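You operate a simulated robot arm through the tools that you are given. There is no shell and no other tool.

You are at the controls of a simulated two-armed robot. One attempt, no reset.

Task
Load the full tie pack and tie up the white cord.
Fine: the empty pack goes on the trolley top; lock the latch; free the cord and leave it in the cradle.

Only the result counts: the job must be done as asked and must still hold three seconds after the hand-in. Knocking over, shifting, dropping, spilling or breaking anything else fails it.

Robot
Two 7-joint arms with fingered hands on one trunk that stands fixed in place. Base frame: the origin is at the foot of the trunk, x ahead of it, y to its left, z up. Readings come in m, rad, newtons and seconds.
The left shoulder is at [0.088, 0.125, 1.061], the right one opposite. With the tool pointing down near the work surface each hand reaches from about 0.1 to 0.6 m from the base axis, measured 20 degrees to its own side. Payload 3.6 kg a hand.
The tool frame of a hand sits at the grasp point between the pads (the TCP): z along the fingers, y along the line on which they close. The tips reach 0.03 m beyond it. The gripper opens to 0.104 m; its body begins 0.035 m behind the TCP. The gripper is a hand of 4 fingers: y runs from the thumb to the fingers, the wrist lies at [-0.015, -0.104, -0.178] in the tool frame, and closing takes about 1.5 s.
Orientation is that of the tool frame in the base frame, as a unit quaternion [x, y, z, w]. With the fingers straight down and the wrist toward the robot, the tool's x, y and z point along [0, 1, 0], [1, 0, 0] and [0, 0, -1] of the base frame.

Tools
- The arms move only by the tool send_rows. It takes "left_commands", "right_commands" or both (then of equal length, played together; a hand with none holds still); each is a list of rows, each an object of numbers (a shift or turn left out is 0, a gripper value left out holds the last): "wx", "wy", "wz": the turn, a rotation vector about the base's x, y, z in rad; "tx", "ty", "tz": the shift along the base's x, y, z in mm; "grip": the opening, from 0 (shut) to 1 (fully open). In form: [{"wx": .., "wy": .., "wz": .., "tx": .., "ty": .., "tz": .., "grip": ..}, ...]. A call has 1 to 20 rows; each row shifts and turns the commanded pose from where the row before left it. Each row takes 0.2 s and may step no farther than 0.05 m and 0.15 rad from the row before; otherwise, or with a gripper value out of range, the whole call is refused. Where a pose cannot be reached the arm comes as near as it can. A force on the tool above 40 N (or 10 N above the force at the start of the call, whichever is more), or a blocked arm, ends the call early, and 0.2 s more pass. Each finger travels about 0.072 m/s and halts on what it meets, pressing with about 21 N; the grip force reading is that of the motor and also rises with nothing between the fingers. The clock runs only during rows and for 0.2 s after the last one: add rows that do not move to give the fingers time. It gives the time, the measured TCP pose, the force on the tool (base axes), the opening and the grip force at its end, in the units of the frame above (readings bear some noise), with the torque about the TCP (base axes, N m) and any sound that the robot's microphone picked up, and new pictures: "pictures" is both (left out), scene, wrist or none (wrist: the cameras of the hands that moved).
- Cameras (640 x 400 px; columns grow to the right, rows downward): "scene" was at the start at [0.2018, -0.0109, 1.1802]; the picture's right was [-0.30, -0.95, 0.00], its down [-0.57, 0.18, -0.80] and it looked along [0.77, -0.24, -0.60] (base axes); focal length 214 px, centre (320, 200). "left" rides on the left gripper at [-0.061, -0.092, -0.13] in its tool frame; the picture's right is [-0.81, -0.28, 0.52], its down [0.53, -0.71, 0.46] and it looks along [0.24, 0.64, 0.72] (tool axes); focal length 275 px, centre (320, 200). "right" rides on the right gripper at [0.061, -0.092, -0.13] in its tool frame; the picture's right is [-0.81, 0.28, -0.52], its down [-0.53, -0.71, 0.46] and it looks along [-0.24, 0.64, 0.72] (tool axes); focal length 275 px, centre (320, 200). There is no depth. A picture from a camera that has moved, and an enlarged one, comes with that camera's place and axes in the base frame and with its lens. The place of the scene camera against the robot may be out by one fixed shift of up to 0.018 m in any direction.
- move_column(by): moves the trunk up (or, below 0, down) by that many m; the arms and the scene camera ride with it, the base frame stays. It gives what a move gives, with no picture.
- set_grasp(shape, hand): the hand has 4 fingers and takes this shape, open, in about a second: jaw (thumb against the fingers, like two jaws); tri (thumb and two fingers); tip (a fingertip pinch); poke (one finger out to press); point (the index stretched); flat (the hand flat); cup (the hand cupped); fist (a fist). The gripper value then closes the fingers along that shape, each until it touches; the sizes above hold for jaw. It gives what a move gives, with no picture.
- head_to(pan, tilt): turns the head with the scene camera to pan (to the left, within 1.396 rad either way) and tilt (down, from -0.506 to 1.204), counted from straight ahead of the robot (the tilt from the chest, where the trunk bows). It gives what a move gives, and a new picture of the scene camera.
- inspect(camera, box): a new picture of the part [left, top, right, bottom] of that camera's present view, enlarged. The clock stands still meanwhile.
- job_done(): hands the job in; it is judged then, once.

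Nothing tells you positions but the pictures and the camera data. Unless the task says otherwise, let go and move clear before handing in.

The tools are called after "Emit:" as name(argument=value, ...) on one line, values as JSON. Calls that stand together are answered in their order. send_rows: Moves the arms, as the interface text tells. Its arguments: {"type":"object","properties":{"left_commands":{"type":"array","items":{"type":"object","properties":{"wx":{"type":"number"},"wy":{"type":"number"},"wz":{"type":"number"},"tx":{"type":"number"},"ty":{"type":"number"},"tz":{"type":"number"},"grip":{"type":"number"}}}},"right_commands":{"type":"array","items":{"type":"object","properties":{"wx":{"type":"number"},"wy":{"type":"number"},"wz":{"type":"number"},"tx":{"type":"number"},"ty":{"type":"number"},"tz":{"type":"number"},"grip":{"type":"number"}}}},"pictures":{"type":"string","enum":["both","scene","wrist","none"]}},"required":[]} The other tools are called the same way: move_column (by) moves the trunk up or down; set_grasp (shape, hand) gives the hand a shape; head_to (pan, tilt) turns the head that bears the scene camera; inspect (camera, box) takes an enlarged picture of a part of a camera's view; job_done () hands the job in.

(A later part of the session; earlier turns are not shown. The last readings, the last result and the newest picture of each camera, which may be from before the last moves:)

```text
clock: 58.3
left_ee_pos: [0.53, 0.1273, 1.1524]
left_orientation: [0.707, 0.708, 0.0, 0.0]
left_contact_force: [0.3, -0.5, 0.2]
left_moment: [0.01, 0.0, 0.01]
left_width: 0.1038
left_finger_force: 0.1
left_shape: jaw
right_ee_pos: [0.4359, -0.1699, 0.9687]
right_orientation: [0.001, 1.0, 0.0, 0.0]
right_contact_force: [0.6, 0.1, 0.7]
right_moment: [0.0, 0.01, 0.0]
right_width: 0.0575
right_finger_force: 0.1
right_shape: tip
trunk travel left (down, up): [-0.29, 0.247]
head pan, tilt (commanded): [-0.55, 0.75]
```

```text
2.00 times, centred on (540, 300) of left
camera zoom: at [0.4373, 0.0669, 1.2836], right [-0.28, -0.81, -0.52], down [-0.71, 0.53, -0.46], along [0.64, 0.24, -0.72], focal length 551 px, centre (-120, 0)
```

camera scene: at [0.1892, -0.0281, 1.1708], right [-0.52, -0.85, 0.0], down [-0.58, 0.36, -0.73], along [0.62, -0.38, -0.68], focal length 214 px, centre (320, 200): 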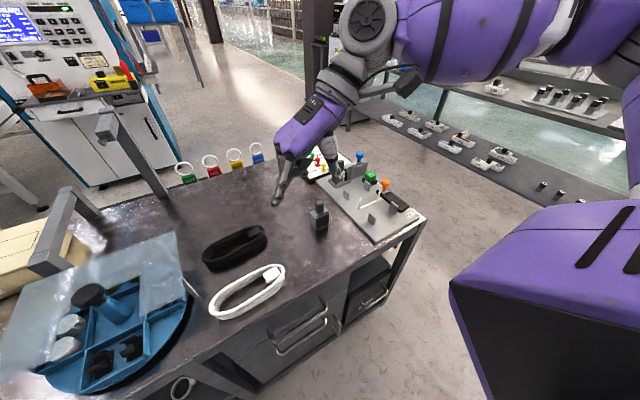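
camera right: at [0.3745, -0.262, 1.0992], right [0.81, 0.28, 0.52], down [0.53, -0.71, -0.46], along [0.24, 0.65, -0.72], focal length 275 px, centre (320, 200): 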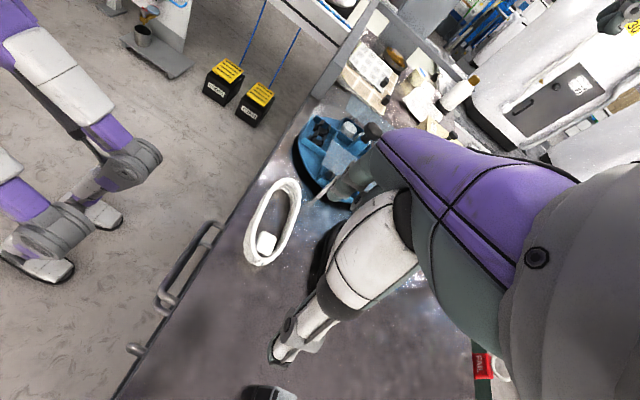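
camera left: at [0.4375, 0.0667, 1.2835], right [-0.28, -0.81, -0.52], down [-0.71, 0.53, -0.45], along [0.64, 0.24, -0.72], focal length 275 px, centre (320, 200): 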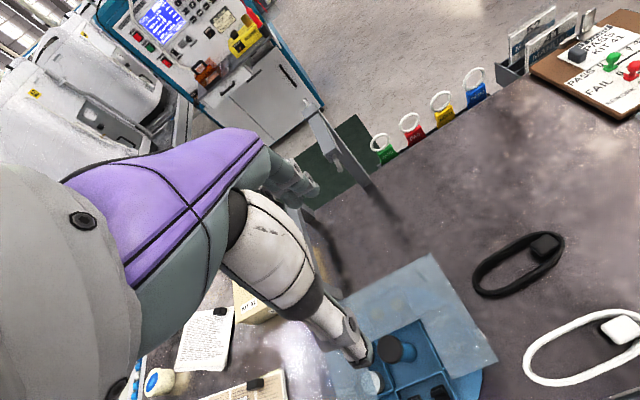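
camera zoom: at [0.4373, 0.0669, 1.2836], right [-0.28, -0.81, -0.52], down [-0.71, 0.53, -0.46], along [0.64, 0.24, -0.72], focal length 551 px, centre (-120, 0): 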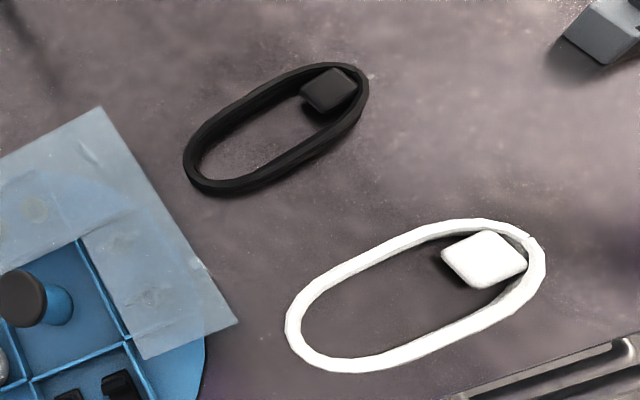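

The curled fingers hang too low for the cradle posts, so "tip" won't do. Better plan: use jaw, with the single thumb inside the loop against the block and the fingers outside the end, turn +90°, and set that end at the far (+x) side of the cradle. I'll switch back to jaw, move the left arm away and turn the right hand.

Emit:
set_grasp(shape="jaw", hand="right")

Emit:
send_rows(right_commands=[{"wz": -0.1}, {"wz": -0.147}, {"wz": -0.147}, {"wz": -0.147}, {"wz": -0.147}, {"wz": -0.147}, {"wz": -0.147}, {"wz": -0.147}, {"wz": -0.147}, {"wz": -0.147}, {"wz": -0.147}, {"tz": 0}], left_commands=[{"ty": 10}, {"ty": 15, "tz": 5}, {"ty": 15, "tz": 5}, {"ty": 15, "tz": 5}, {"ty": 15, "tz": 5}, {"ty": 15, "tz": 5}, {"ty": 15, "tz": 5}, {"ty": 10, "tz": 5}, {"tz": 5}, {"tz": 0}, {"tz": 0}, {"tz": 0}], pictures="scene")

```text
clock: 59.2
left_ee_pos: [0.5297, 0.126, 1.152]
left_orientation: [0.707, 0.707, 0.0, 0.0]
left_contact_force: [1.5, 0.1, 0.5]
left_moment: [0.0, 0.02, 0.02]
left_width: 0.1039
left_finger_force: 0.0
left_shape: jaw
right_ee_pos: [0.4343, -0.1701, 0.9699]
right_orientation: [0.001, 1.0, 0.0, 0.001]
right_contact_force: [-0.2, 0.4, -0.3]
right_moment: [0.0, -0.01, 0.01]
right_width: 0.1037
right_finger_force: 0.1
right_shape: jaw
trunk travel left (down, up): [-0.29, 0.247]
head pan, tilt (commanded): [-0.55, 0.75]
```

```text
clock: 61.8
left_ee_pos: [0.5292, 0.238, 1.1924]
left_orientation: [0.707, 0.707, 0.0, 0.0]
left_contact_force: [1.1, 0.1, 0.2]
left_moment: [0.03, -0.03, 0.01]
left_width: 0.1035
left_finger_force: 0.1
left_shape: jaw
right_ee_pos: [0.4352, -0.1693, 0.9683]
right_orientation: [0.708, 0.706, 0.0, 0.0]
right_contact_force: [-0.4, -0.1, 0.0]
right_moment: [0.0, -0.02, -0.02]
right_width: 0.1038
right_finger_force: 0.0
right_shape: jaw
trunk travel left (down, up): [-0.29, 0.247]
head pan, tilt (commanded): [-0.55, 0.75]
camera scene: at [0.1893, -0.0282, 1.1707], right [-0.52, -0.85, 0.0], down [-0.58, 0.36, -0.73], along [0.62, -0.38, -0.68], focal length 214 px, centre (320, 200)
```

scene: 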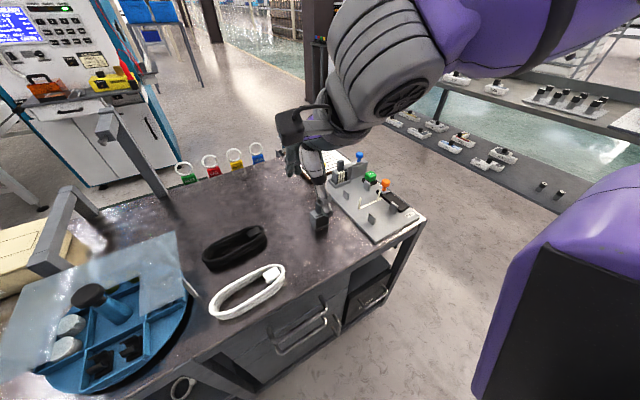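

Now I'll turn another -90° while moving over the block end of the cord.

Emit:
send_rows(right_commands=[{"wz": -0.1, "ty": 5}, {"wz": -0.147, "ty": 8}, {"wz": -0.147, "ty": 8}, {"wz": -0.147, "ty": 8}, {"wz": -0.147, "ty": 8}, {"wz": -0.147, "ty": 8}, {"wz": -0.147, "ty": 8}, {"wz": -0.147, "ty": 8}, {"wz": -0.147, "ty": 8}, {"wz": -0.147, "ty": 8}, {"wz": -0.1473, "ty": 8, "tx": 4}, {"tz": 0}], pictures="both")

Emit:
inspect(camera="scene", box=[180, 150, 340, 320])

```text
clock: 64.4
left_ee_pos: [0.5291, 0.2376, 1.1934]
left_orientation: [0.707, 0.707, 0.001, 0.0]
left_contact_force: [-1.0, 0.7, -0.1]
left_moment: [0.03, -0.04, 0.0]
left_width: 0.1037
left_finger_force: 0.1
left_shape: jaw
right_ee_pos: [0.4276, -0.1705, 0.9662]
right_orientation: [1.0, 0.0, -0.001, -0.001]
right_contact_force: [0.1, 0.6, 0.1]
right_moment: [-0.01, -0.02, -0.02]
right_width: 0.1038
right_finger_force: 0.0
right_shape: jaw
right hand out of reach, approached as far as the arm can: row 7, 8, 9, 10, 11
trunk travel left (down, up): [-0.29, 0.247]
head pan, tilt (commanded): [-0.55, 0.75]
camera scene: at [0.1892, -0.0281, 1.1707], right [-0.52, -0.85, 0.0], down [-0.58, 0.36, -0.73], along [0.62, -0.38, -0.68], focal length 214 px, centre (320, 200)
camera right: at [0.4892, -0.0792, 1.0969], right [-0.81, -0.28, 0.52], down [-0.53, 0.71, -0.45], along [-0.24, -0.64, -0.73], focal length 275 px, centre (320, 200)
```

scene: 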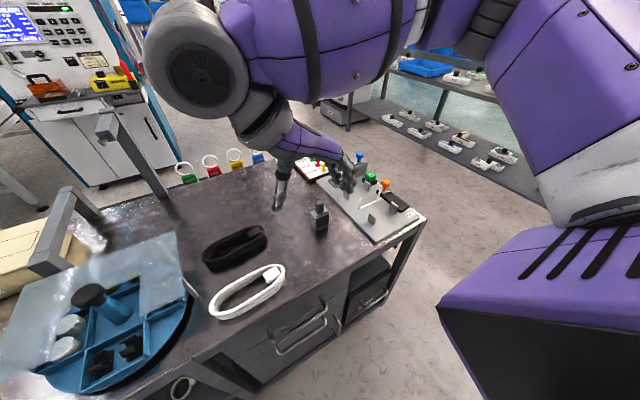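
right: 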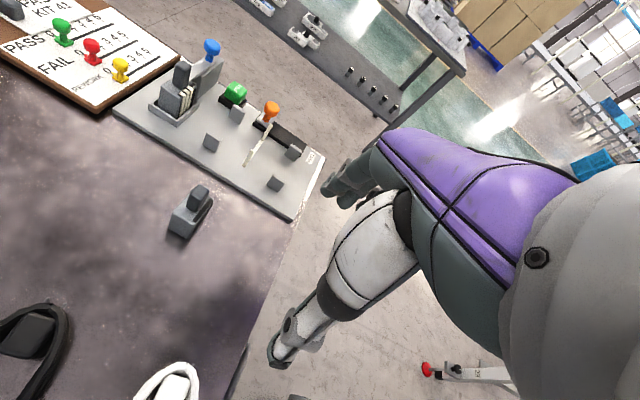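

```text
2.35 times, centred on (260, 235) of scene
camera zoom: at [0.1892, -0.0281, 1.1707], right [-0.52, -0.85, 0.0], down [-0.58, 0.36, -0.73], along [0.62, -0.38, -0.68], focal length 505 px, centre (461, 118)
```

zoom: 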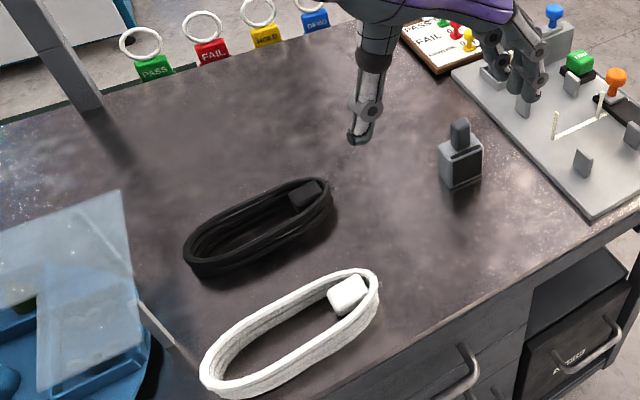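

At -90° the right arm cannot get far enough left. New plan: pick the cord by its far long side in the default orientation, turn it +90°, lay it on free bench space along x, then re-grip its block end. I'll rotate back first.

Emit:
send_rows(right_commands=[{"wz": 0.1}, {"wz": 0.147}, {"wz": 0.147}, {"wz": 0.147}, {"wz": 0.147}, {"wz": 0.147}, {"wz": 0.147}, {"wz": 0.147}, {"wz": 0.147}, {"wz": 0.147}, {"wz": 0.1473}, {"tz": 0}], pictures="scene")

```text
clock: 67.0
left_ee_pos: [0.5292, 0.2373, 1.1934]
left_orientation: [0.707, 0.707, 0.001, 0.001]
left_contact_force: [-0.4, -0.4, -0.3]
left_moment: [0.01, 0.0, 0.01]
left_width: 0.1038
left_finger_force: 0.0
left_shape: jaw
right_ee_pos: [0.4284, -0.1691, 0.9664]
right_orientation: [0.706, 0.708, 0.001, 0.0]
right_contact_force: [0.6, -0.7, 0.2]
right_moment: [-0.03, -0.03, 0.01]
right_width: 0.104
right_finger_force: 0.1
right_shape: jaw
trunk travel left (down, up): [-0.29, 0.247]
head pan, tilt (commanded): [-0.55, 0.75]
camera scene: at [0.1893, -0.028, 1.1707], right [-0.52, -0.85, 0.0], down [-0.58, 0.36, -0.73], along [0.62, -0.38, -0.68], focal length 214 px, centre (320, 200)
```

scene: 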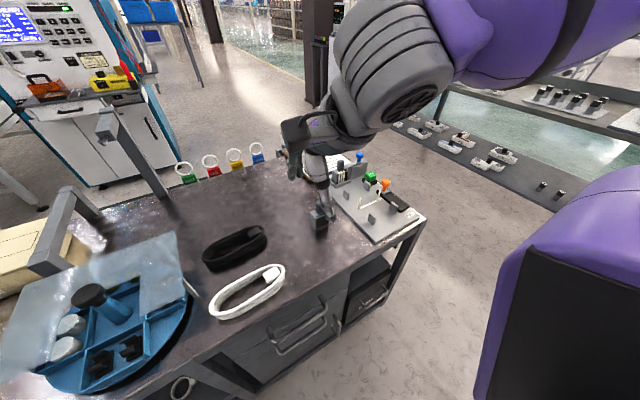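

Commands are clipped to the reached pose, which is fine. Now I'll move over the cord's far long side.

Emit:
send_rows(right_commands=[{"tx": 7, "ty": 27, "tz": -15, "grip": 0.42}, {"tx": 8, "ty": 28, "tz": -20}, {"tx": 8, "ty": 28, "tz": -20}, {"tx": 8, "ty": 28, "tz": -20}, {"tx": 6, "ty": 28, "tz": -20}, {"tz": 0}], pictures="both")

Emit:
inspect(camera="scene", box=[180, 190, 320, 320])

Emit:
inspect(camera="right", box=[150, 180, 390, 380])

```text
clock: 68.4
left_ee_pos: [0.5291, 0.238, 1.1918]
left_orientation: [0.706, 0.708, -0.001, -0.001]
left_contact_force: [0.0, 1.2, 0.1]
left_moment: [0.03, -0.03, 0.0]
left_width: 0.1038
left_finger_force: 0.1
left_shape: jaw
right_ee_pos: [0.4663, -0.0399, 0.8697]
right_orientation: [0.707, 0.707, 0.001, 0.0]
right_contact_force: [-0.7, -0.1, 0.6]
right_moment: [0.02, -0.03, 0.0]
right_width: 0.0437
right_finger_force: 0.1
right_shape: jaw
right hand out of reach, approached as far as the arm can: row 5
trunk travel left (down, up): [-0.29, 0.247]
head pan, tilt (commanded): [-0.55, 0.75]
camera scene: at [0.189, -0.0279, 1.1708], right [-0.52, -0.85, 0.0], down [-0.58, 0.36, -0.73], along [0.62, -0.38, -0.68], focal length 214 px, centre (320, 200)
camera right: at [0.3757, 0.0218, 1.0003], right [0.27, -0.81, 0.52], down [-0.71, -0.53, -0.46], along [0.65, -0.24, -0.72], focal length 275 px, centre (320, 200)
```

scene: 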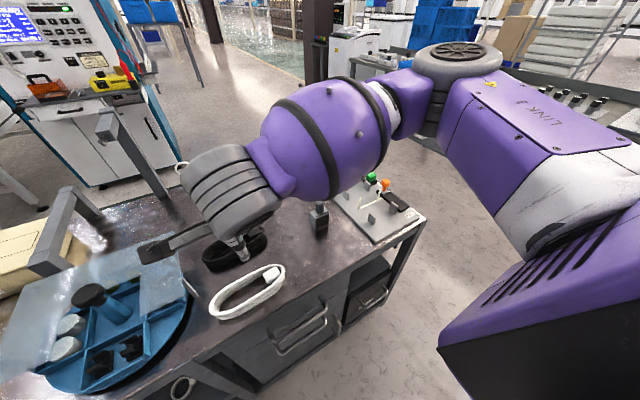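
right: 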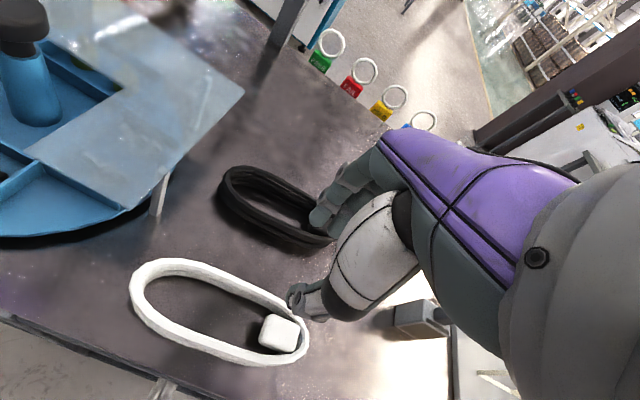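

```text
3.08 times, centred on (250, 255) of scene
camera zoom: at [0.189, -0.0279, 1.1708], right [-0.52, -0.85, 0.0], down [-0.58, 0.36, -0.73], along [0.62, -0.38, -0.68], focal length 660 px, centre (535, 31)
```

zoom: 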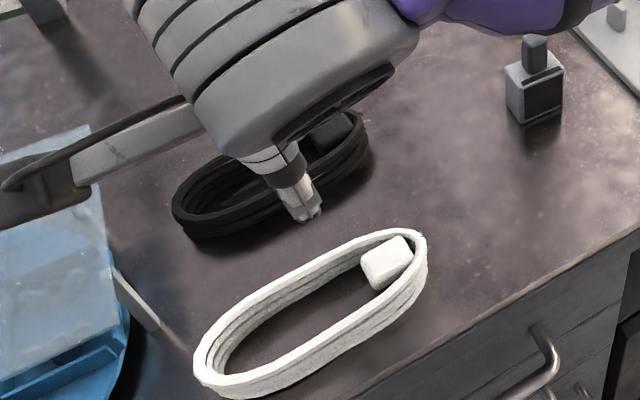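

```text
2.00 times, centred on (270, 280) of right
camera zoom: at [0.3757, 0.0218, 1.0003], right [0.27, -0.81, 0.52], down [-0.71, -0.53, -0.46], along [0.65, -0.24, -0.72], focal length 551 px, centre (420, 40)
```

zoom: 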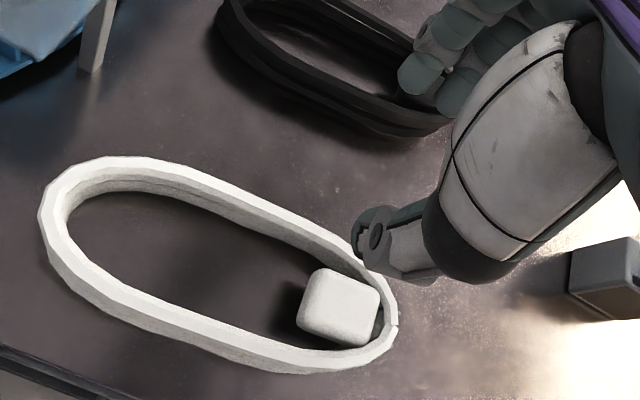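

The reach limit here is about y=-0.04, which is still a good pick point on the far long side. I'll go down in steps and check.

Emit:
send_rows(right_commands=[{"tz": -20}, {"tz": -25}, {"tz": -20}, {"tz": 0}], pictures="both")

Emit:
inspect(camera="right", box=[150, 180, 390, 380])

Emit:
inspect(camera="scene", box=[190, 220, 310, 330])

```text
clock: 69.4
left_ee_pos: [0.529, 0.2369, 1.1922]
left_orientation: [0.707, 0.707, -0.001, -0.001]
left_contact_force: [0.1, 0.6, 0.0]
left_moment: [0.03, 0.02, -0.01]
left_width: 0.1039
left_finger_force: 0.0
left_shape: jaw
right_ee_pos: [0.4682, -0.04, 0.8043]
right_orientation: [0.707, 0.707, 0.0, 0.0]
right_contact_force: [-0.4, -0.5, 0.0]
right_moment: [0.02, 0.01, 0.0]
right_width: 0.0437
right_finger_force: 0.1
right_shape: jaw
trunk travel left (down, up): [-0.29, 0.247]
head pan, tilt (commanded): [-0.55, 0.75]
camera scene: at [0.1892, -0.0281, 1.1708], right [-0.52, -0.85, 0.0], down [-0.58, 0.36, -0.73], along [0.62, -0.38, -0.68], focal length 214 px, centre (320, 200)
camera right: at [0.3756, 0.0208, 0.935], right [0.27, -0.81, 0.52], down [-0.71, -0.53, -0.46], along [0.64, -0.24, -0.72], focal length 275 px, centre (320, 200)
```

scene: 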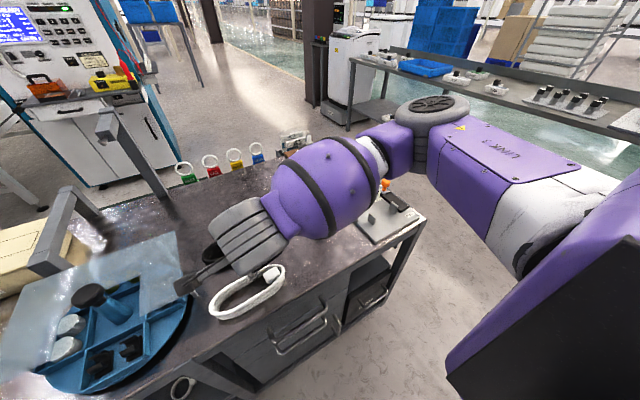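
right: 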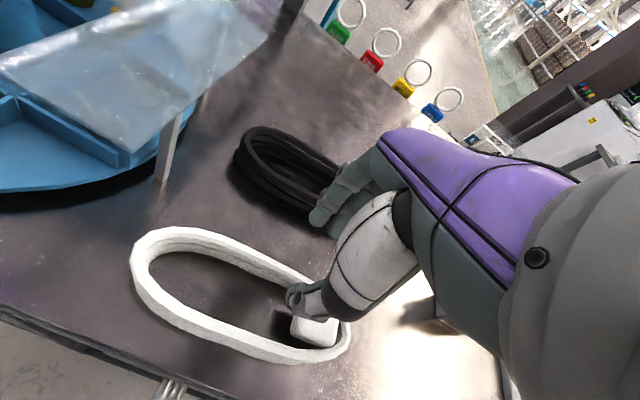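

```text
2.00 times, centred on (270, 280) of right
camera zoom: at [0.3756, 0.0208, 0.935], right [0.27, -0.81, 0.52], down [-0.71, -0.53, -0.46], along [0.64, -0.24, -0.72], focal length 551 px, centre (420, 40)
```

zoom: 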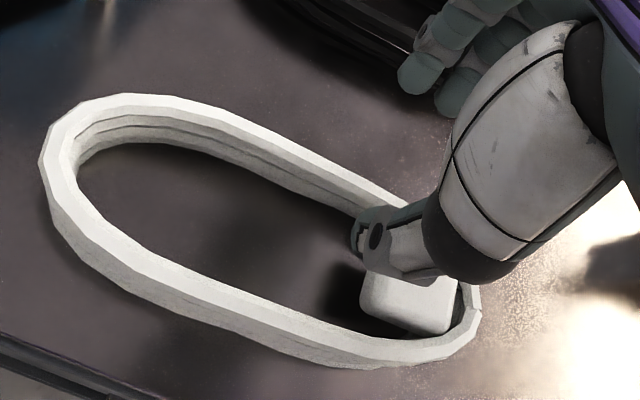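

```text
3.64 times, centred on (250, 275) of scene
camera zoom: at [0.1892, -0.0281, 1.1708], right [-0.52, -0.85, 0.0], down [-0.58, 0.36, -0.73], along [0.62, -0.38, -0.68], focal length 780 px, centre (574, -73)
```

zoom: 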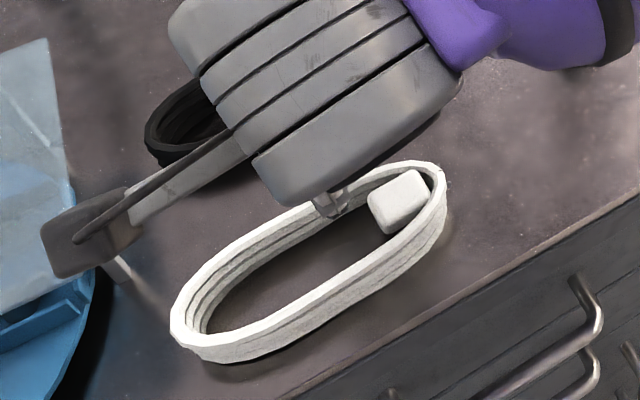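

The thumb is over the loop's interior, about 1 cm clear of the block, and the fingers are outside the far side. Going down to the band.

Emit:
send_rows(right_commands=[{"tx": -2, "tz": -15}, {"tz": -15}, {"tz": -10}, {"tz": -5}, {"tz": 0}], pictures="both")

Emit:
inspect(camera="right", box=[200, 200, 420, 400])

Emit:
inspect(camera="scene", box=[190, 220, 310, 330])

```text
clock: 70.1
left_ee_pos: [0.5283, 0.2384, 1.1934]
left_orientation: [0.707, 0.707, 0.0, 0.0]
left_contact_force: [-0.3, -0.3, -0.8]
left_moment: [-0.05, 0.03, 0.0]
left_width: 0.1037
left_finger_force: 0.1
left_shape: jaw
right_ee_pos: [0.4702, -0.0374, 0.7831]
right_orientation: [0.706, 0.708, 0.013, 0.003]
right_contact_force: [-2.5, -1.0, 19.5]
right_moment: [0.0, 0.88, 0.06]
right_width: 0.0469
right_finger_force: 0.0
right_shape: jaw
trunk travel left (down, up): [-0.29, 0.247]
head pan, tilt (commanded): [-0.55, 0.75]
stopped in row 3 (right hand): the force on the tool passed its limit at 51 N (the readings are from after the stop); the commanded pose is now the measured one
camera scene: at [0.1889, -0.0282, 1.1709], right [-0.52, -0.85, 0.0], down [-0.58, 0.36, -0.73], along [0.62, -0.38, -0.68], focal length 214 px, centre (320, 200)
camera right: at [0.3756, 0.0214, 0.9122], right [0.27, -0.82, 0.51], down [-0.7, -0.53, -0.48], along [0.66, -0.23, -0.71], focal length 275 px, centre (320, 200)
```

scene: 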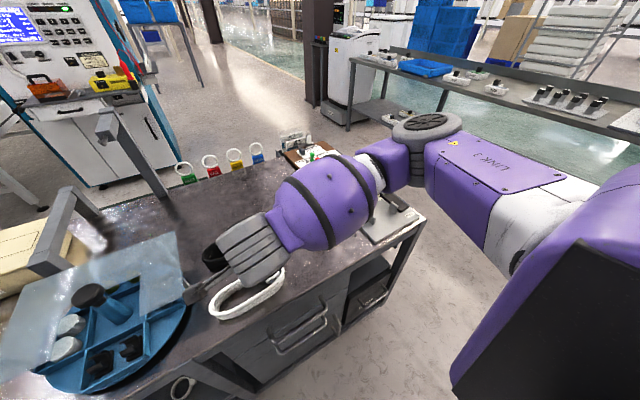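
right: 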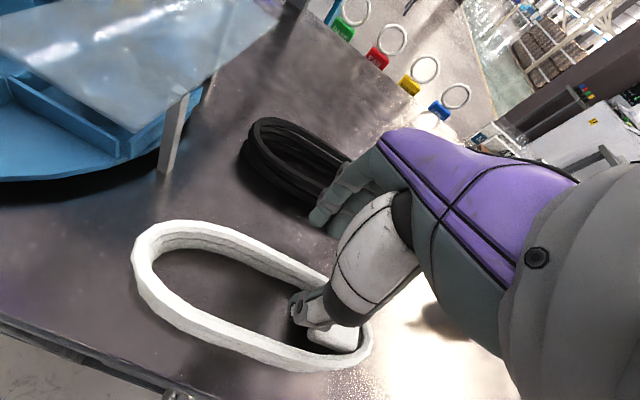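

```text
2.00 times, centred on (310, 300) of right
camera zoom: at [0.3756, 0.0214, 0.9122], right [0.27, -0.82, 0.51], down [-0.7, -0.53, -0.48], along [0.66, -0.23, -0.71], focal length 551 px, centre (340, 0)
```

zoom: 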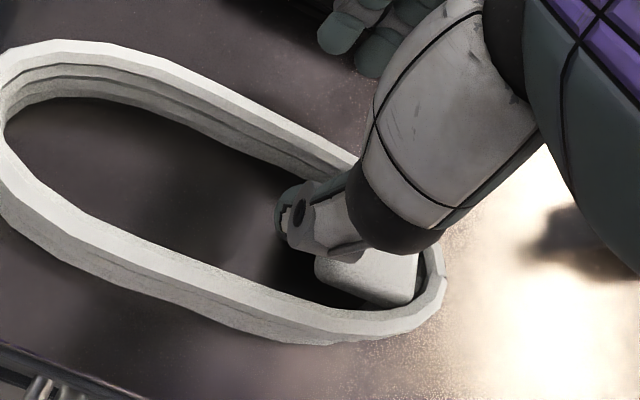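

```text
3.64 times, centred on (250, 275) of scene
camera zoom: at [0.1889, -0.0282, 1.1709], right [-0.52, -0.85, 0.0], down [-0.58, 0.36, -0.73], along [0.62, -0.38, -0.68], focal length 780 px, centre (574, -73)
```

zoom: 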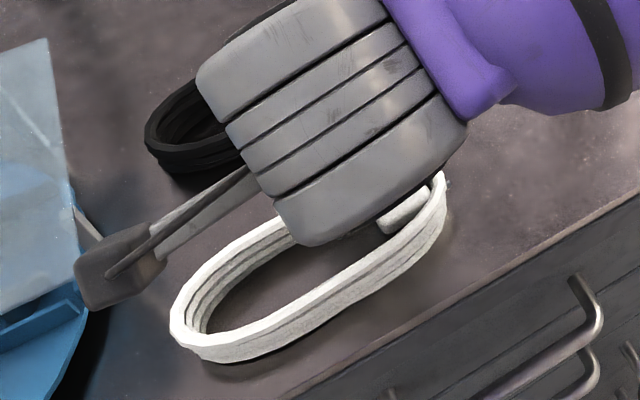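

The hand met something at TCP z≈0.783: 51 N, on the thumb side. I'll back up at once and see what it touched.

Emit:
send_rows(right_commands=[{"tz": 15}, {"tz": 25}, {"tz": 30}, {"tz": 0}], pictures="both")

Emit:
inspect(camera="right", box=[110, 230, 350, 380])

Emit:
inspect(camera="scene", box=[190, 200, 310, 330])

Emit:
inspect(camera="left", box=[500, 200, 640, 400])

```text
clock: 71.1
left_ee_pos: [0.5284, 0.2364, 1.1922]
left_orientation: [0.707, 0.707, -0.001, 0.001]
left_contact_force: [0.5, -0.4, -0.1]
left_moment: [-0.02, 0.04, -0.01]
left_width: 0.1036
left_finger_force: 0.1
left_shape: jaw
right_ee_pos: [0.469, -0.0384, 0.8511]
right_orientation: [0.706, 0.708, 0.009, 0.002]
right_contact_force: [-0.6, -0.2, 0.5]
right_moment: [0.02, 0.0, -0.01]
right_width: 0.044
right_finger_force: 0.1
right_shape: jaw
trunk travel left (down, up): [-0.29, 0.247]
head pan, tilt (commanded): [-0.55, 0.75]
camera scene: at [0.1894, -0.0282, 1.1707], right [-0.52, -0.85, 0.0], down [-0.58, 0.36, -0.73], along [0.62, -0.38, -0.68], focal length 214 px, centre (320, 200)
camera right: at [0.3753, 0.0213, 0.9799], right [0.27, -0.82, 0.51], down [-0.71, -0.53, -0.47], along [0.66, -0.24, -0.72], focal length 275 px, centre (320, 200)
```

scene: 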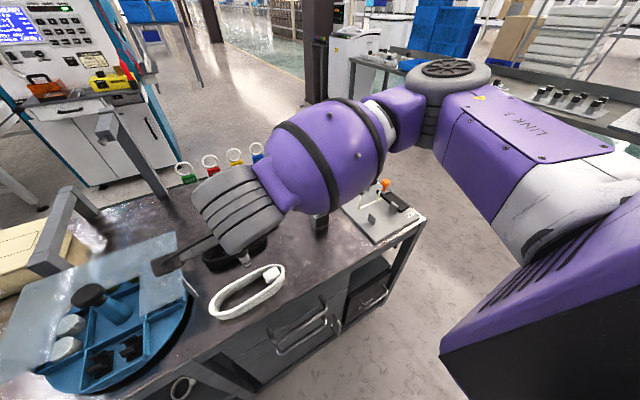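
right: 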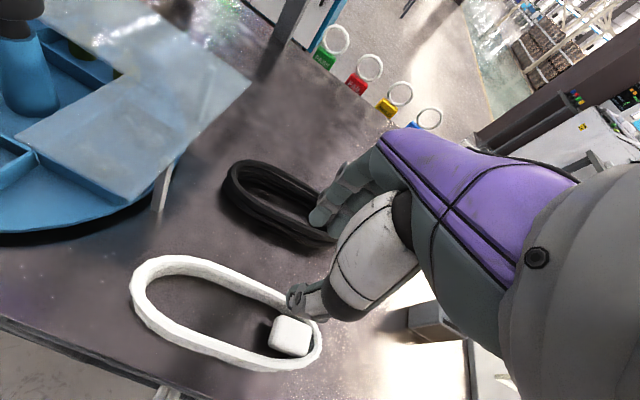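

```text
2.67 times, centred on (230, 305) of right
camera zoom: at [0.3753, 0.0213, 0.9799], right [0.27, -0.82, 0.51], down [-0.71, -0.53, -0.47], along [0.66, -0.24, -0.72], focal length 734 px, centre (560, -80)
```

zoom: 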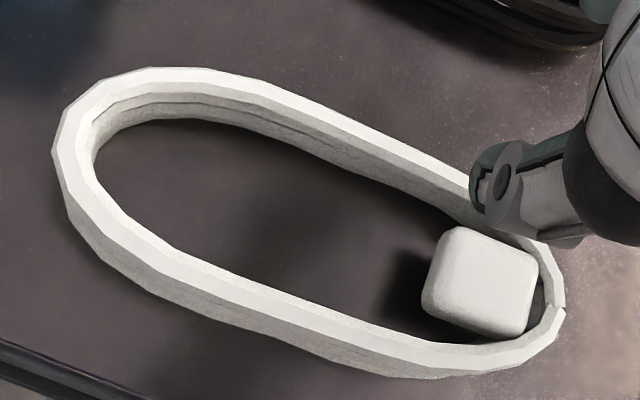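

```text
3.08 times, centred on (250, 265) of scene
camera zoom: at [0.1894, -0.0282, 1.1707], right [-0.52, -0.85, 0.0], down [-0.58, 0.36, -0.73], along [0.62, -0.38, -0.68], focal length 660 px, centre (535, 0)
```

zoom: 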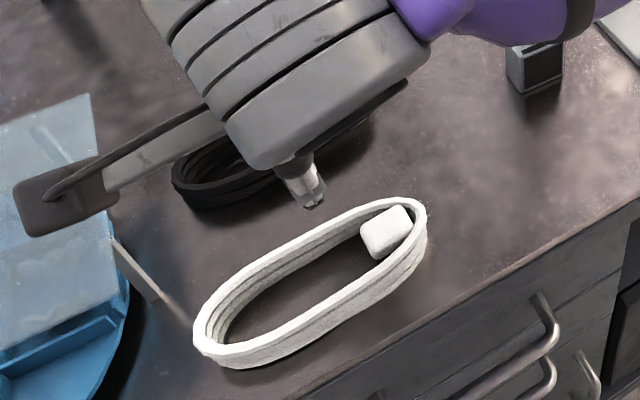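

```text
2.00 times, centred on (570, 300) of left
camera zoom: at [0.4374, 0.177, 1.3237], right [-0.28, -0.81, -0.52], down [-0.71, 0.53, -0.46], along [0.64, 0.24, -0.72], focal length 551 px, centre (-180, 0)
```

zoom: 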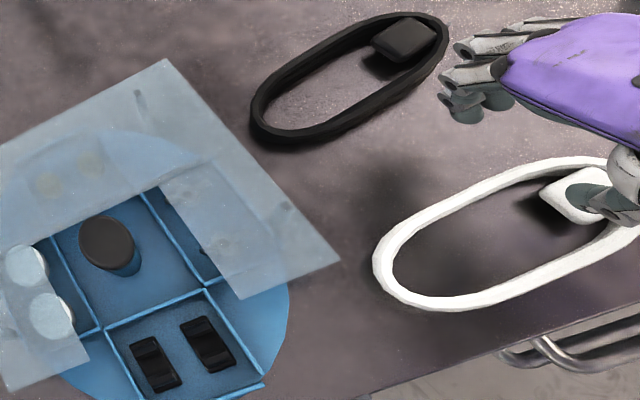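

From three views the thumb tip hangs about 0.05 m below the TCP at this opening, so it touched the bench and not the cord. I'll narrow the opening and measure the tips again.

Emit:
send_rows(right_commands=[{"grip": 0.2}, {"tz": 0}, {"tz": 0}], pictures="none")

Emit:
inspect(camera="right", box=[250, 180, 410, 340])

Emit:
inspect(camera="left", box=[560, 180, 640, 340])

Emit:
inspect(camera="scene", box=[220, 230, 290, 290])

```text
clock: 71.9
left_ee_pos: [0.5295, 0.2374, 1.1934]
left_orientation: [0.707, 0.707, 0.0, 0.0]
left_contact_force: [0.6, 0.4, 0.2]
left_moment: [-0.01, 0.03, -0.02]
left_width: 0.1038
left_finger_force: 0.1
left_shape: jaw
right_ee_pos: [0.4684, -0.0382, 0.8507]
right_orientation: [0.706, 0.708, 0.009, 0.002]
right_contact_force: [-0.7, 0.6, -0.7]
right_moment: [-0.03, -0.01, 0.03]
right_width: 0.0212
right_finger_force: 0.1
right_shape: jaw
trunk travel left (down, up): [-0.29, 0.247]
head pan, tilt (commanded): [-0.55, 0.75]
```

```text
2.50 times, centred on (330, 260) of right
camera zoom: at [0.3752, 0.0214, 0.9798], right [0.27, -0.82, 0.51], down [-0.7, -0.53, -0.47], along [0.66, -0.24, -0.72], focal length 688 px, centre (295, 50)
```

zoom: 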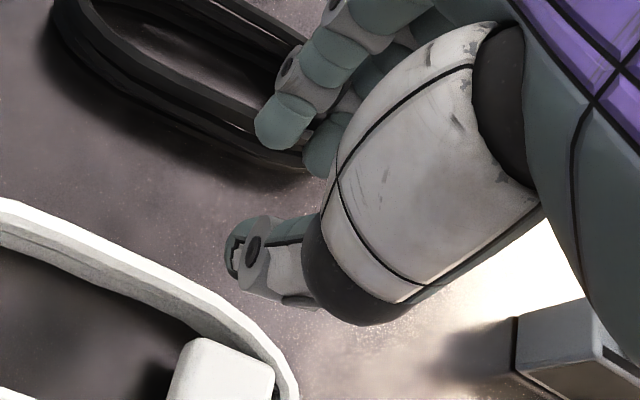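

```text
2.50 times, centred on (600, 260) of left
camera zoom: at [0.4373, 0.177, 1.3237], right [-0.28, -0.81, -0.52], down [-0.71, 0.53, -0.46], along [0.64, 0.24, -0.72], focal length 688 px, centre (-380, 50)
```

zoom: 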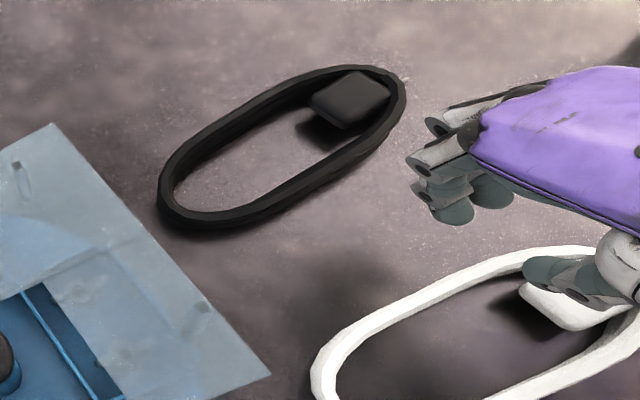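

```text
6.67 times, centred on (255, 260) of scene
camera zoom: at [0.1893, -0.0281, 1.1707], right [-0.52, -0.85, 0.0], down [-0.58, 0.36, -0.73], along [0.62, -0.38, -0.68], focal length 1430 px, centre (753, -200)
```

zoom: 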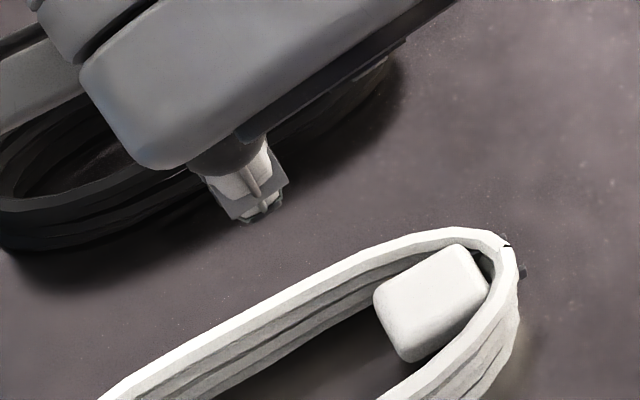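

The thumb tip appears about 0.045 m below the TCP. To know the contact height exactly, I'll probe the bare bench at a free spot near (0.46, -0.155) with small steps.

Emit:
send_rows(right_commands=[{"ty": -30}, {"ty": -40}, {"ty": -40, "tx": -8}, {"tz": -20}, {"tz": -20}, {"tz": -10}, {"tz": 0}], pictures="both")

Emit:
inspect(camera="scene", box=[220, 200, 320, 290])

```text
clock: 73.5
left_ee_pos: [0.529, 0.2373, 1.1937]
left_orientation: [0.707, 0.707, 0.0, 0.0]
left_contact_force: [0.3, 0.7, -0.3]
left_moment: [-0.04, 0.0, -0.01]
left_width: 0.1036
left_finger_force: 0.1
left_shape: jaw
right_ee_pos: [0.4612, -0.1489, 0.8004]
right_orientation: [0.706, 0.708, 0.01, 0.002]
right_contact_force: [0.1, 0.6, -0.4]
right_moment: [-0.05, -0.03, 0.01]
right_width: 0.0213
right_finger_force: 0.0
right_shape: jaw
trunk travel left (down, up): [-0.29, 0.247]
head pan, tilt (commanded): [-0.55, 0.75]
camera scene: at [0.1892, -0.0282, 1.1707], right [-0.52, -0.85, 0.0], down [-0.58, 0.36, -0.73], along [0.62, -0.38, -0.68], focal length 214 px, centre (320, 200)
camera right: at [0.3678, -0.0896, 0.9298], right [0.27, -0.82, 0.51], down [-0.7, -0.53, -0.47], along [0.66, -0.23, -0.72], focal length 275 px, centre (320, 200)
```

scene: 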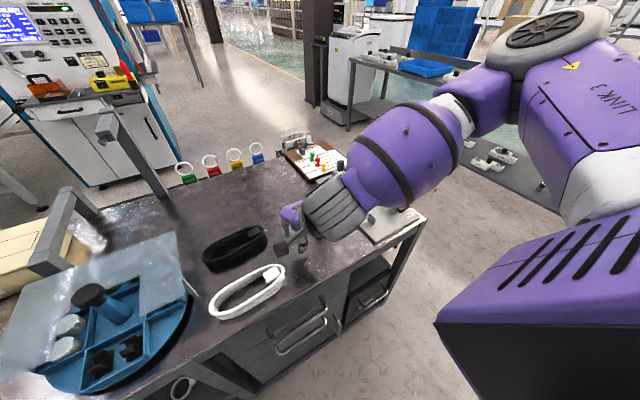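
right: 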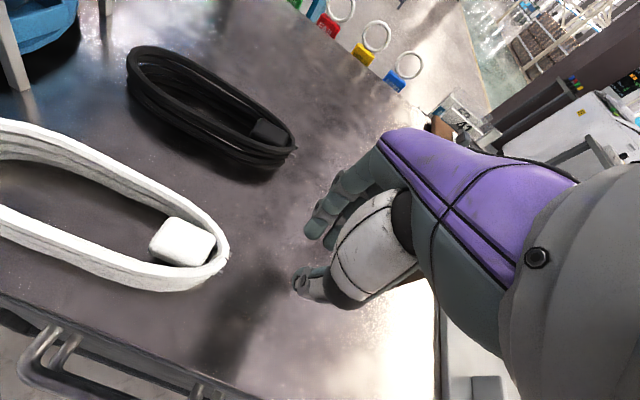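

```text
4.44 times, centred on (270, 245) of scene
camera zoom: at [0.1892, -0.0282, 1.1707], right [-0.52, -0.85, 0.0], down [-0.58, 0.36, -0.73], along [0.62, -0.38, -0.68], focal length 953 px, centre (542, 0)
```

zoom: 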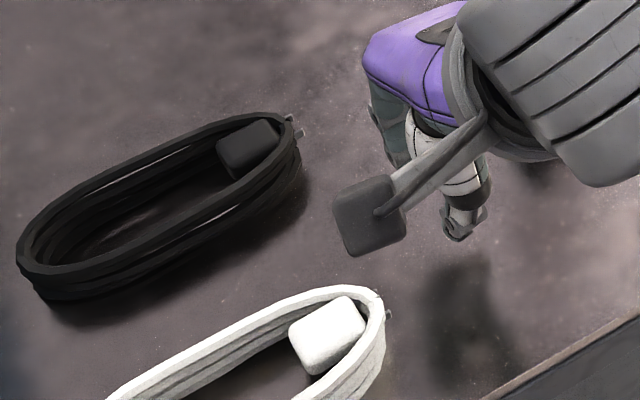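

Emit:
send_rows(right_commands=[{"wx": -0.0113, "wy": 0.017, "wz": -0.003, "tz": -5}, {"tz": -6}, {"tz": -4}, {"tz": -2}, {"tz": -2}, {"tz": 0}], pictures="none")

```text
clock: 74.9
left_ee_pos: [0.5306, 0.2372, 1.1932]
left_orientation: [0.707, 0.707, 0.0, 0.0]
left_contact_force: [1.0, -0.6, 0.0]
left_moment: [0.0, -0.03, 0.02]
left_width: 0.1038
left_finger_force: 0.0
left_shape: jaw
right_ee_pos: [0.4618, -0.1487, 0.7815]
right_orientation: [0.708, 0.706, 0.0, 0.001]
right_contact_force: [-0.4, -0.3, 0.0]
right_moment: [-0.01, 0.02, -0.01]
right_width: 0.0213
right_finger_force: 0.0
right_shape: jaw
trunk travel left (down, up): [-0.29, 0.247]
head pan, tilt (commanded): [-0.55, 0.75]
```

Emit:
send_rows(right_commands=[{"tz": -2}, {"tz": -2}, {"tz": -2}, {"tz": -2}, {"tz": 0}], pictures="none")

Emit:
inspect(camera="scene", box=[240, 220, 320, 280])

```text
clock: 76.1
left_ee_pos: [0.5294, 0.2387, 1.1923]
left_orientation: [0.706, 0.708, -0.001, 0.0]
left_contact_force: [0.7, -0.2, 0.1]
left_moment: [0.02, 0.05, 0.01]
left_width: 0.1038
left_finger_force: 0.0
left_shape: jaw
right_ee_pos: [0.4623, -0.1482, 0.7743]
right_orientation: [0.708, 0.706, 0.0, 0.0]
right_contact_force: [-0.7, -0.6, 0.0]
right_moment: [0.04, 0.0, 0.01]
right_width: 0.0212
right_finger_force: 0.1
right_shape: jaw
trunk travel left (down, up): [-0.29, 0.247]
head pan, tilt (commanded): [-0.55, 0.75]
```

```text
6.67 times, centred on (280, 250) of scene
camera zoom: at [0.1893, -0.0281, 1.1707], right [-0.52, -0.85, 0.0], down [-0.58, 0.36, -0.73], along [0.62, -0.38, -0.68], focal length 1430 px, centre (587, -133)
```

zoom: 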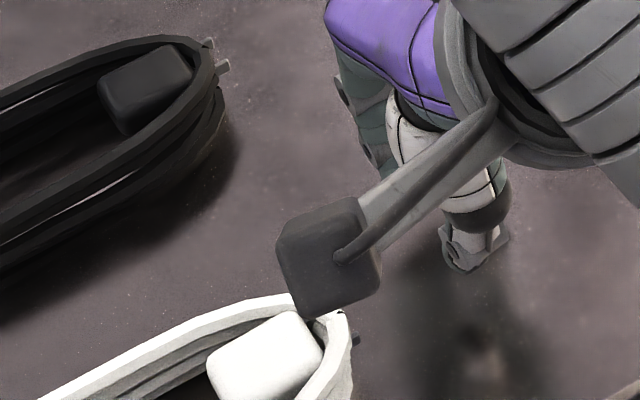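

No contact here at TCP 0.774 with the narrow opening. I'll open to 0.044 at this spot to see whether the opening or the cord caused the contact.

Emit:
send_rows(right_commands=[{"tz": 6}, {"grip": 0.3}, {"grip": 0.42}, {"tz": 0}, {"tz": 0}], pictures="none")

Emit:
inspect(camera="scene", box=[240, 220, 320, 280])

Emit:
inspect(camera="right", box=[220, 160, 420, 340])

```text
clock: 77.3
left_ee_pos: [0.5294, 0.2376, 1.1931]
left_orientation: [0.707, 0.707, 0.0, 0.0]
left_contact_force: [-0.2, 0.3, -0.1]
left_moment: [0.0, -0.01, 0.03]
left_width: 0.1037
left_finger_force: 0.1
left_shape: jaw
right_ee_pos: [0.4611, -0.1475, 0.7792]
right_orientation: [0.707, 0.707, 0.0, 0.0]
right_contact_force: [1.1, -0.4, 0.2]
right_moment: [-0.04, 0.01, 0.0]
right_width: 0.0432
right_finger_force: 0.0
right_shape: jaw
trunk travel left (down, up): [-0.29, 0.247]
head pan, tilt (commanded): [-0.55, 0.75]
```

```text
6.67 times, centred on (280, 250) of scene
camera zoom: at [0.1893, -0.0281, 1.1707], right [-0.52, -0.85, 0.0], down [-0.58, 0.36, -0.73], along [0.62, -0.38, -0.68], focal length 1430 px, centre (587, -133)
```

zoom: 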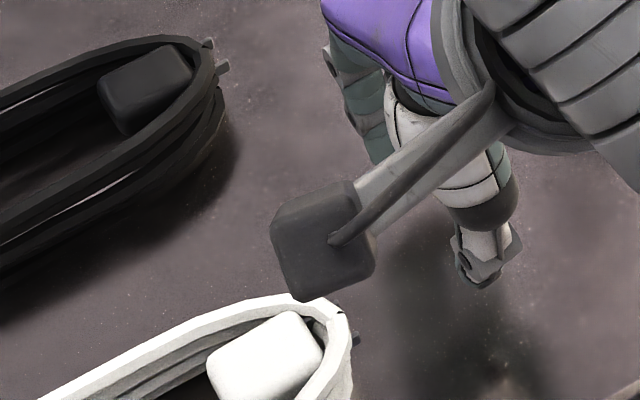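

```text
2.22 times, centred on (320, 250) of right
camera zoom: at [0.37, -0.0872, 0.9101], right [0.27, -0.81, 0.52], down [-0.71, -0.53, -0.46], along [0.64, -0.25, -0.72], focal length 612 px, centre (320, 89)
```

zoom: 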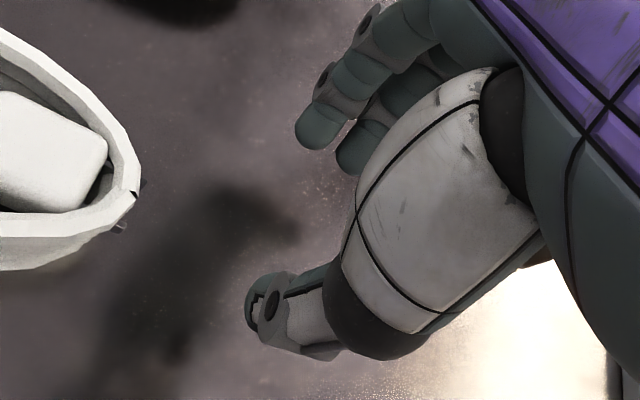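

The bench spot gave no contact at that height, so the thumb earlier rested on the cord: the loop's inside seems to be solid. The cord has to be gripped across its 57 mm width from outside. A narrower grip must fit between post and tie leg, so I'll look at "tri" and test yaw -90° over the cradle.

Emit:
send_rows(right_commands=[{"tz": 30}, {"tz": 40}, {"tz": 40}, {"tz": 40}, {"ty": -40}, {"ty": -40}, {"ty": -40}, {"ty": -40}, {"ty": -40}, {"ty": -40, "tx": 10}, {"ty": -20, "tx": 10}, {"tz": 0}], pictures="none")

Emit:
set_grasp(shape="tri", hand="right")

Emit:
send_rows(right_commands=[{"wz": -0.1}, {"wz": -0.147}, {"wz": -0.147}, {"wz": -0.147}, {"wz": -0.147}, {"wz": -0.147}, {"wz": -0.147}, {"wz": -0.147}, {"wz": -0.147}, {"wz": -0.147}, {"wz": -0.147}, {"tz": 0}], pictures="both")

Emit:
inspect(camera="scene", box=[300, 90, 440, 200])

```text
clock: 79.9
left_ee_pos: [0.5297, 0.2381, 1.1923]
left_orientation: [0.707, 0.707, 0.0, 0.001]
left_contact_force: [-0.1, 0.1, 0.3]
left_moment: [0.01, 0.05, 0.0]
left_width: 0.1037
left_finger_force: 0.0
left_shape: jaw
right_ee_pos: [0.4828, -0.4085, 0.9287]
right_orientation: [0.708, 0.707, 0.0, 0.001]
right_contact_force: [0.1, -0.3, 0.8]
right_moment: [0.01, 0.02, -0.02]
right_width: 0.0434
right_finger_force: 0.0
right_shape: jaw
trunk travel left (down, up): [-0.29, 0.247]
head pan, tilt (commanded): [-0.55, 0.75]
```

```text
clock: 80.8
left_ee_pos: [0.529, 0.2378, 1.1927]
left_orientation: [0.707, 0.707, -0.001, 0.0]
left_contact_force: [-0.3, 0.4, 0.1]
left_moment: [-0.03, 0.04, 0.01]
left_width: 0.1039
left_finger_force: 0.2
left_shape: jaw
right_ee_pos: [0.4832, -0.4094, 0.9286]
right_orientation: [0.707, 0.707, -0.001, -0.001]
right_contact_force: [0.7, -0.7, 0.0]
right_moment: [0.01, 0.0, 0.0]
right_width: 0.1033
right_finger_force: 0.1
right_shape: tri
trunk travel left (down, up): [-0.29, 0.247]
head pan, tilt (commanded): [-0.55, 0.75]
```

```text
clock: 83.4
left_ee_pos: [0.5286, 0.2373, 1.1932]
left_orientation: [0.707, 0.707, -0.001, 0.0]
left_contact_force: [0.2, -0.7, -1.0]
left_moment: [0.02, 0.01, 0.02]
left_width: 0.1038
left_finger_force: 0.1
left_shape: jaw
right_ee_pos: [0.4816, -0.4085, 0.9309]
right_orientation: [1.0, -0.001, 0.0, -0.001]
right_contact_force: [-0.3, -0.2, -0.1]
right_moment: [0.01, 0.03, 0.03]
right_width: 0.1038
right_finger_force: 0.1
right_shape: tri
trunk travel left (down, up): [-0.29, 0.247]
head pan, tilt (commanded): [-0.55, 0.75]
camera scene: at [0.1892, -0.0282, 1.1707], right [-0.52, -0.85, 0.0], down [-0.58, 0.36, -0.73], along [0.62, -0.38, -0.68], focal length 214 px, centre (320, 200)
camera right: at [0.5427, -0.3169, 1.06], right [-0.81, -0.27, 0.52], down [-0.53, 0.71, -0.46], along [-0.25, -0.64, -0.72], focal length 275 px, centre (320, 200)
```

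scene: 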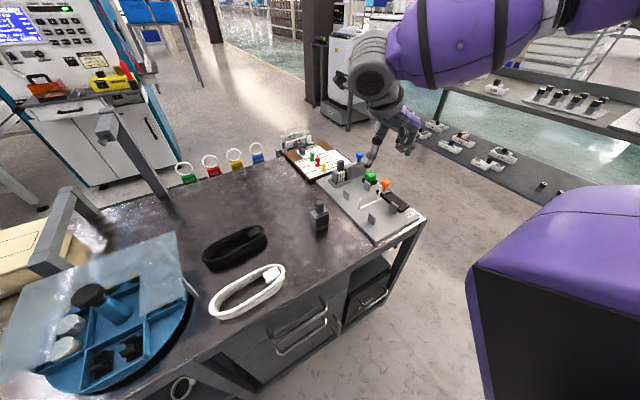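
right: 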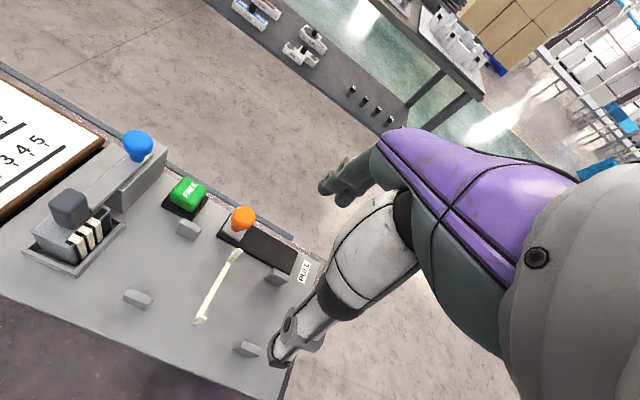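

```text
3.64 times, centred on (370, 145) of scene
camera zoom: at [0.1892, -0.0282, 1.1707], right [-0.52, -0.85, 0.0], down [-0.58, 0.36, -0.73], along [0.62, -0.38, -0.68], focal length 780 px, centre (138, 400)
```

zoom: 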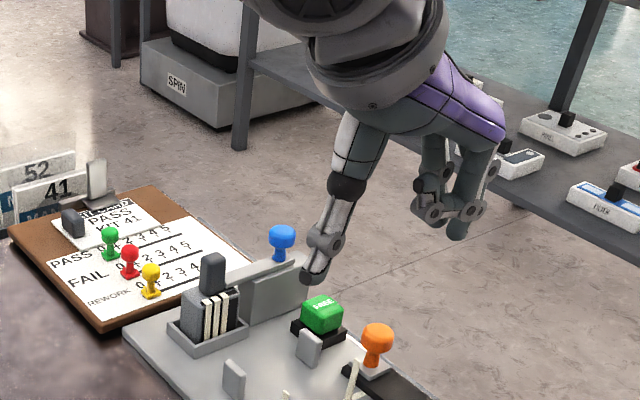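

Yaw -90° is reachable over the cradle. I'll measure the tie and posts from this better viewpoint and look at the finger arrangement.

Emit:
inspect(camera="right", box=[100, 180, 330, 370])

Emit:
inspect(camera="right", box=[250, 120, 450, 380])

Emit:
inspect(camera="scene", box=[370, 100, 430, 170])

```text
2.11 times, centred on (215, 275) of right
camera zoom: at [0.5427, -0.3169, 1.06], right [-0.81, -0.27, 0.52], down [-0.53, 0.71, -0.46], along [-0.25, -0.64, -0.72], focal length 580 px, centre (541, 42)
```

zoom: 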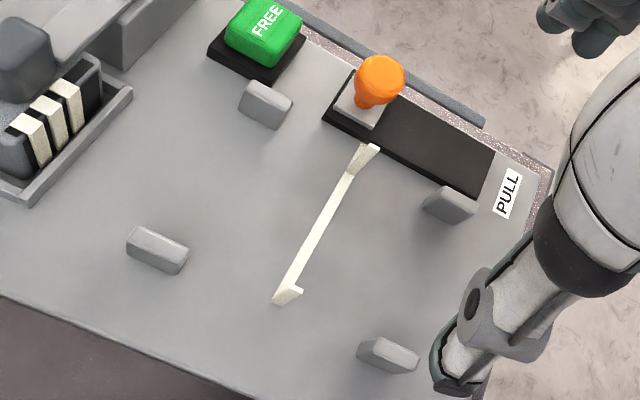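

```text
1.54 times, centred on (350, 250) of right
camera zoom: at [0.5427, -0.3169, 1.06], right [-0.81, -0.27, 0.52], down [-0.53, 0.71, -0.46], along [-0.25, -0.64, -0.72], focal length 424 px, centre (274, 123)
```

zoom: 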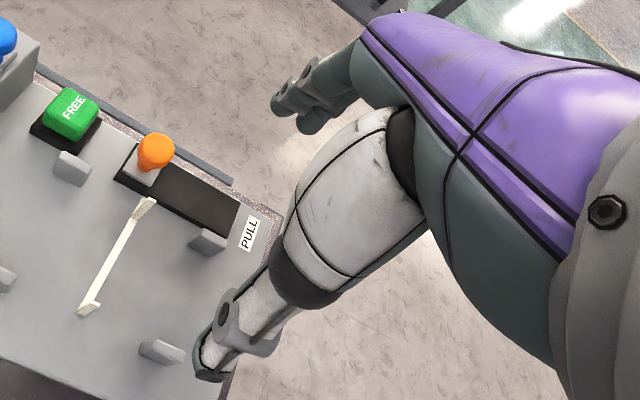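

```text
5.71 times, centred on (400, 135) of scene
camera zoom: at [0.1892, -0.0282, 1.1707], right [-0.52, -0.85, 0.0], down [-0.58, 0.36, -0.73], along [0.62, -0.38, -0.68], focal length 1226 px, centre (-137, 571)
```

zoom: 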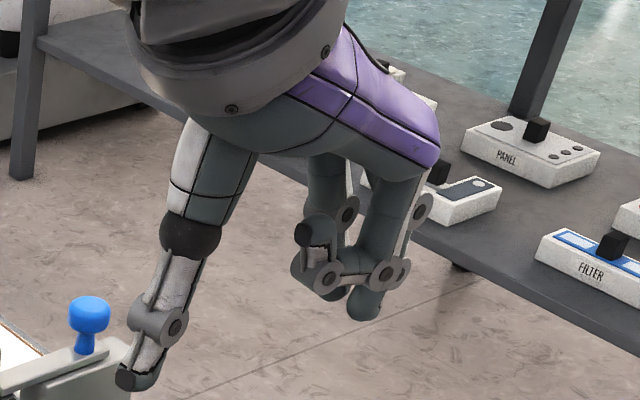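

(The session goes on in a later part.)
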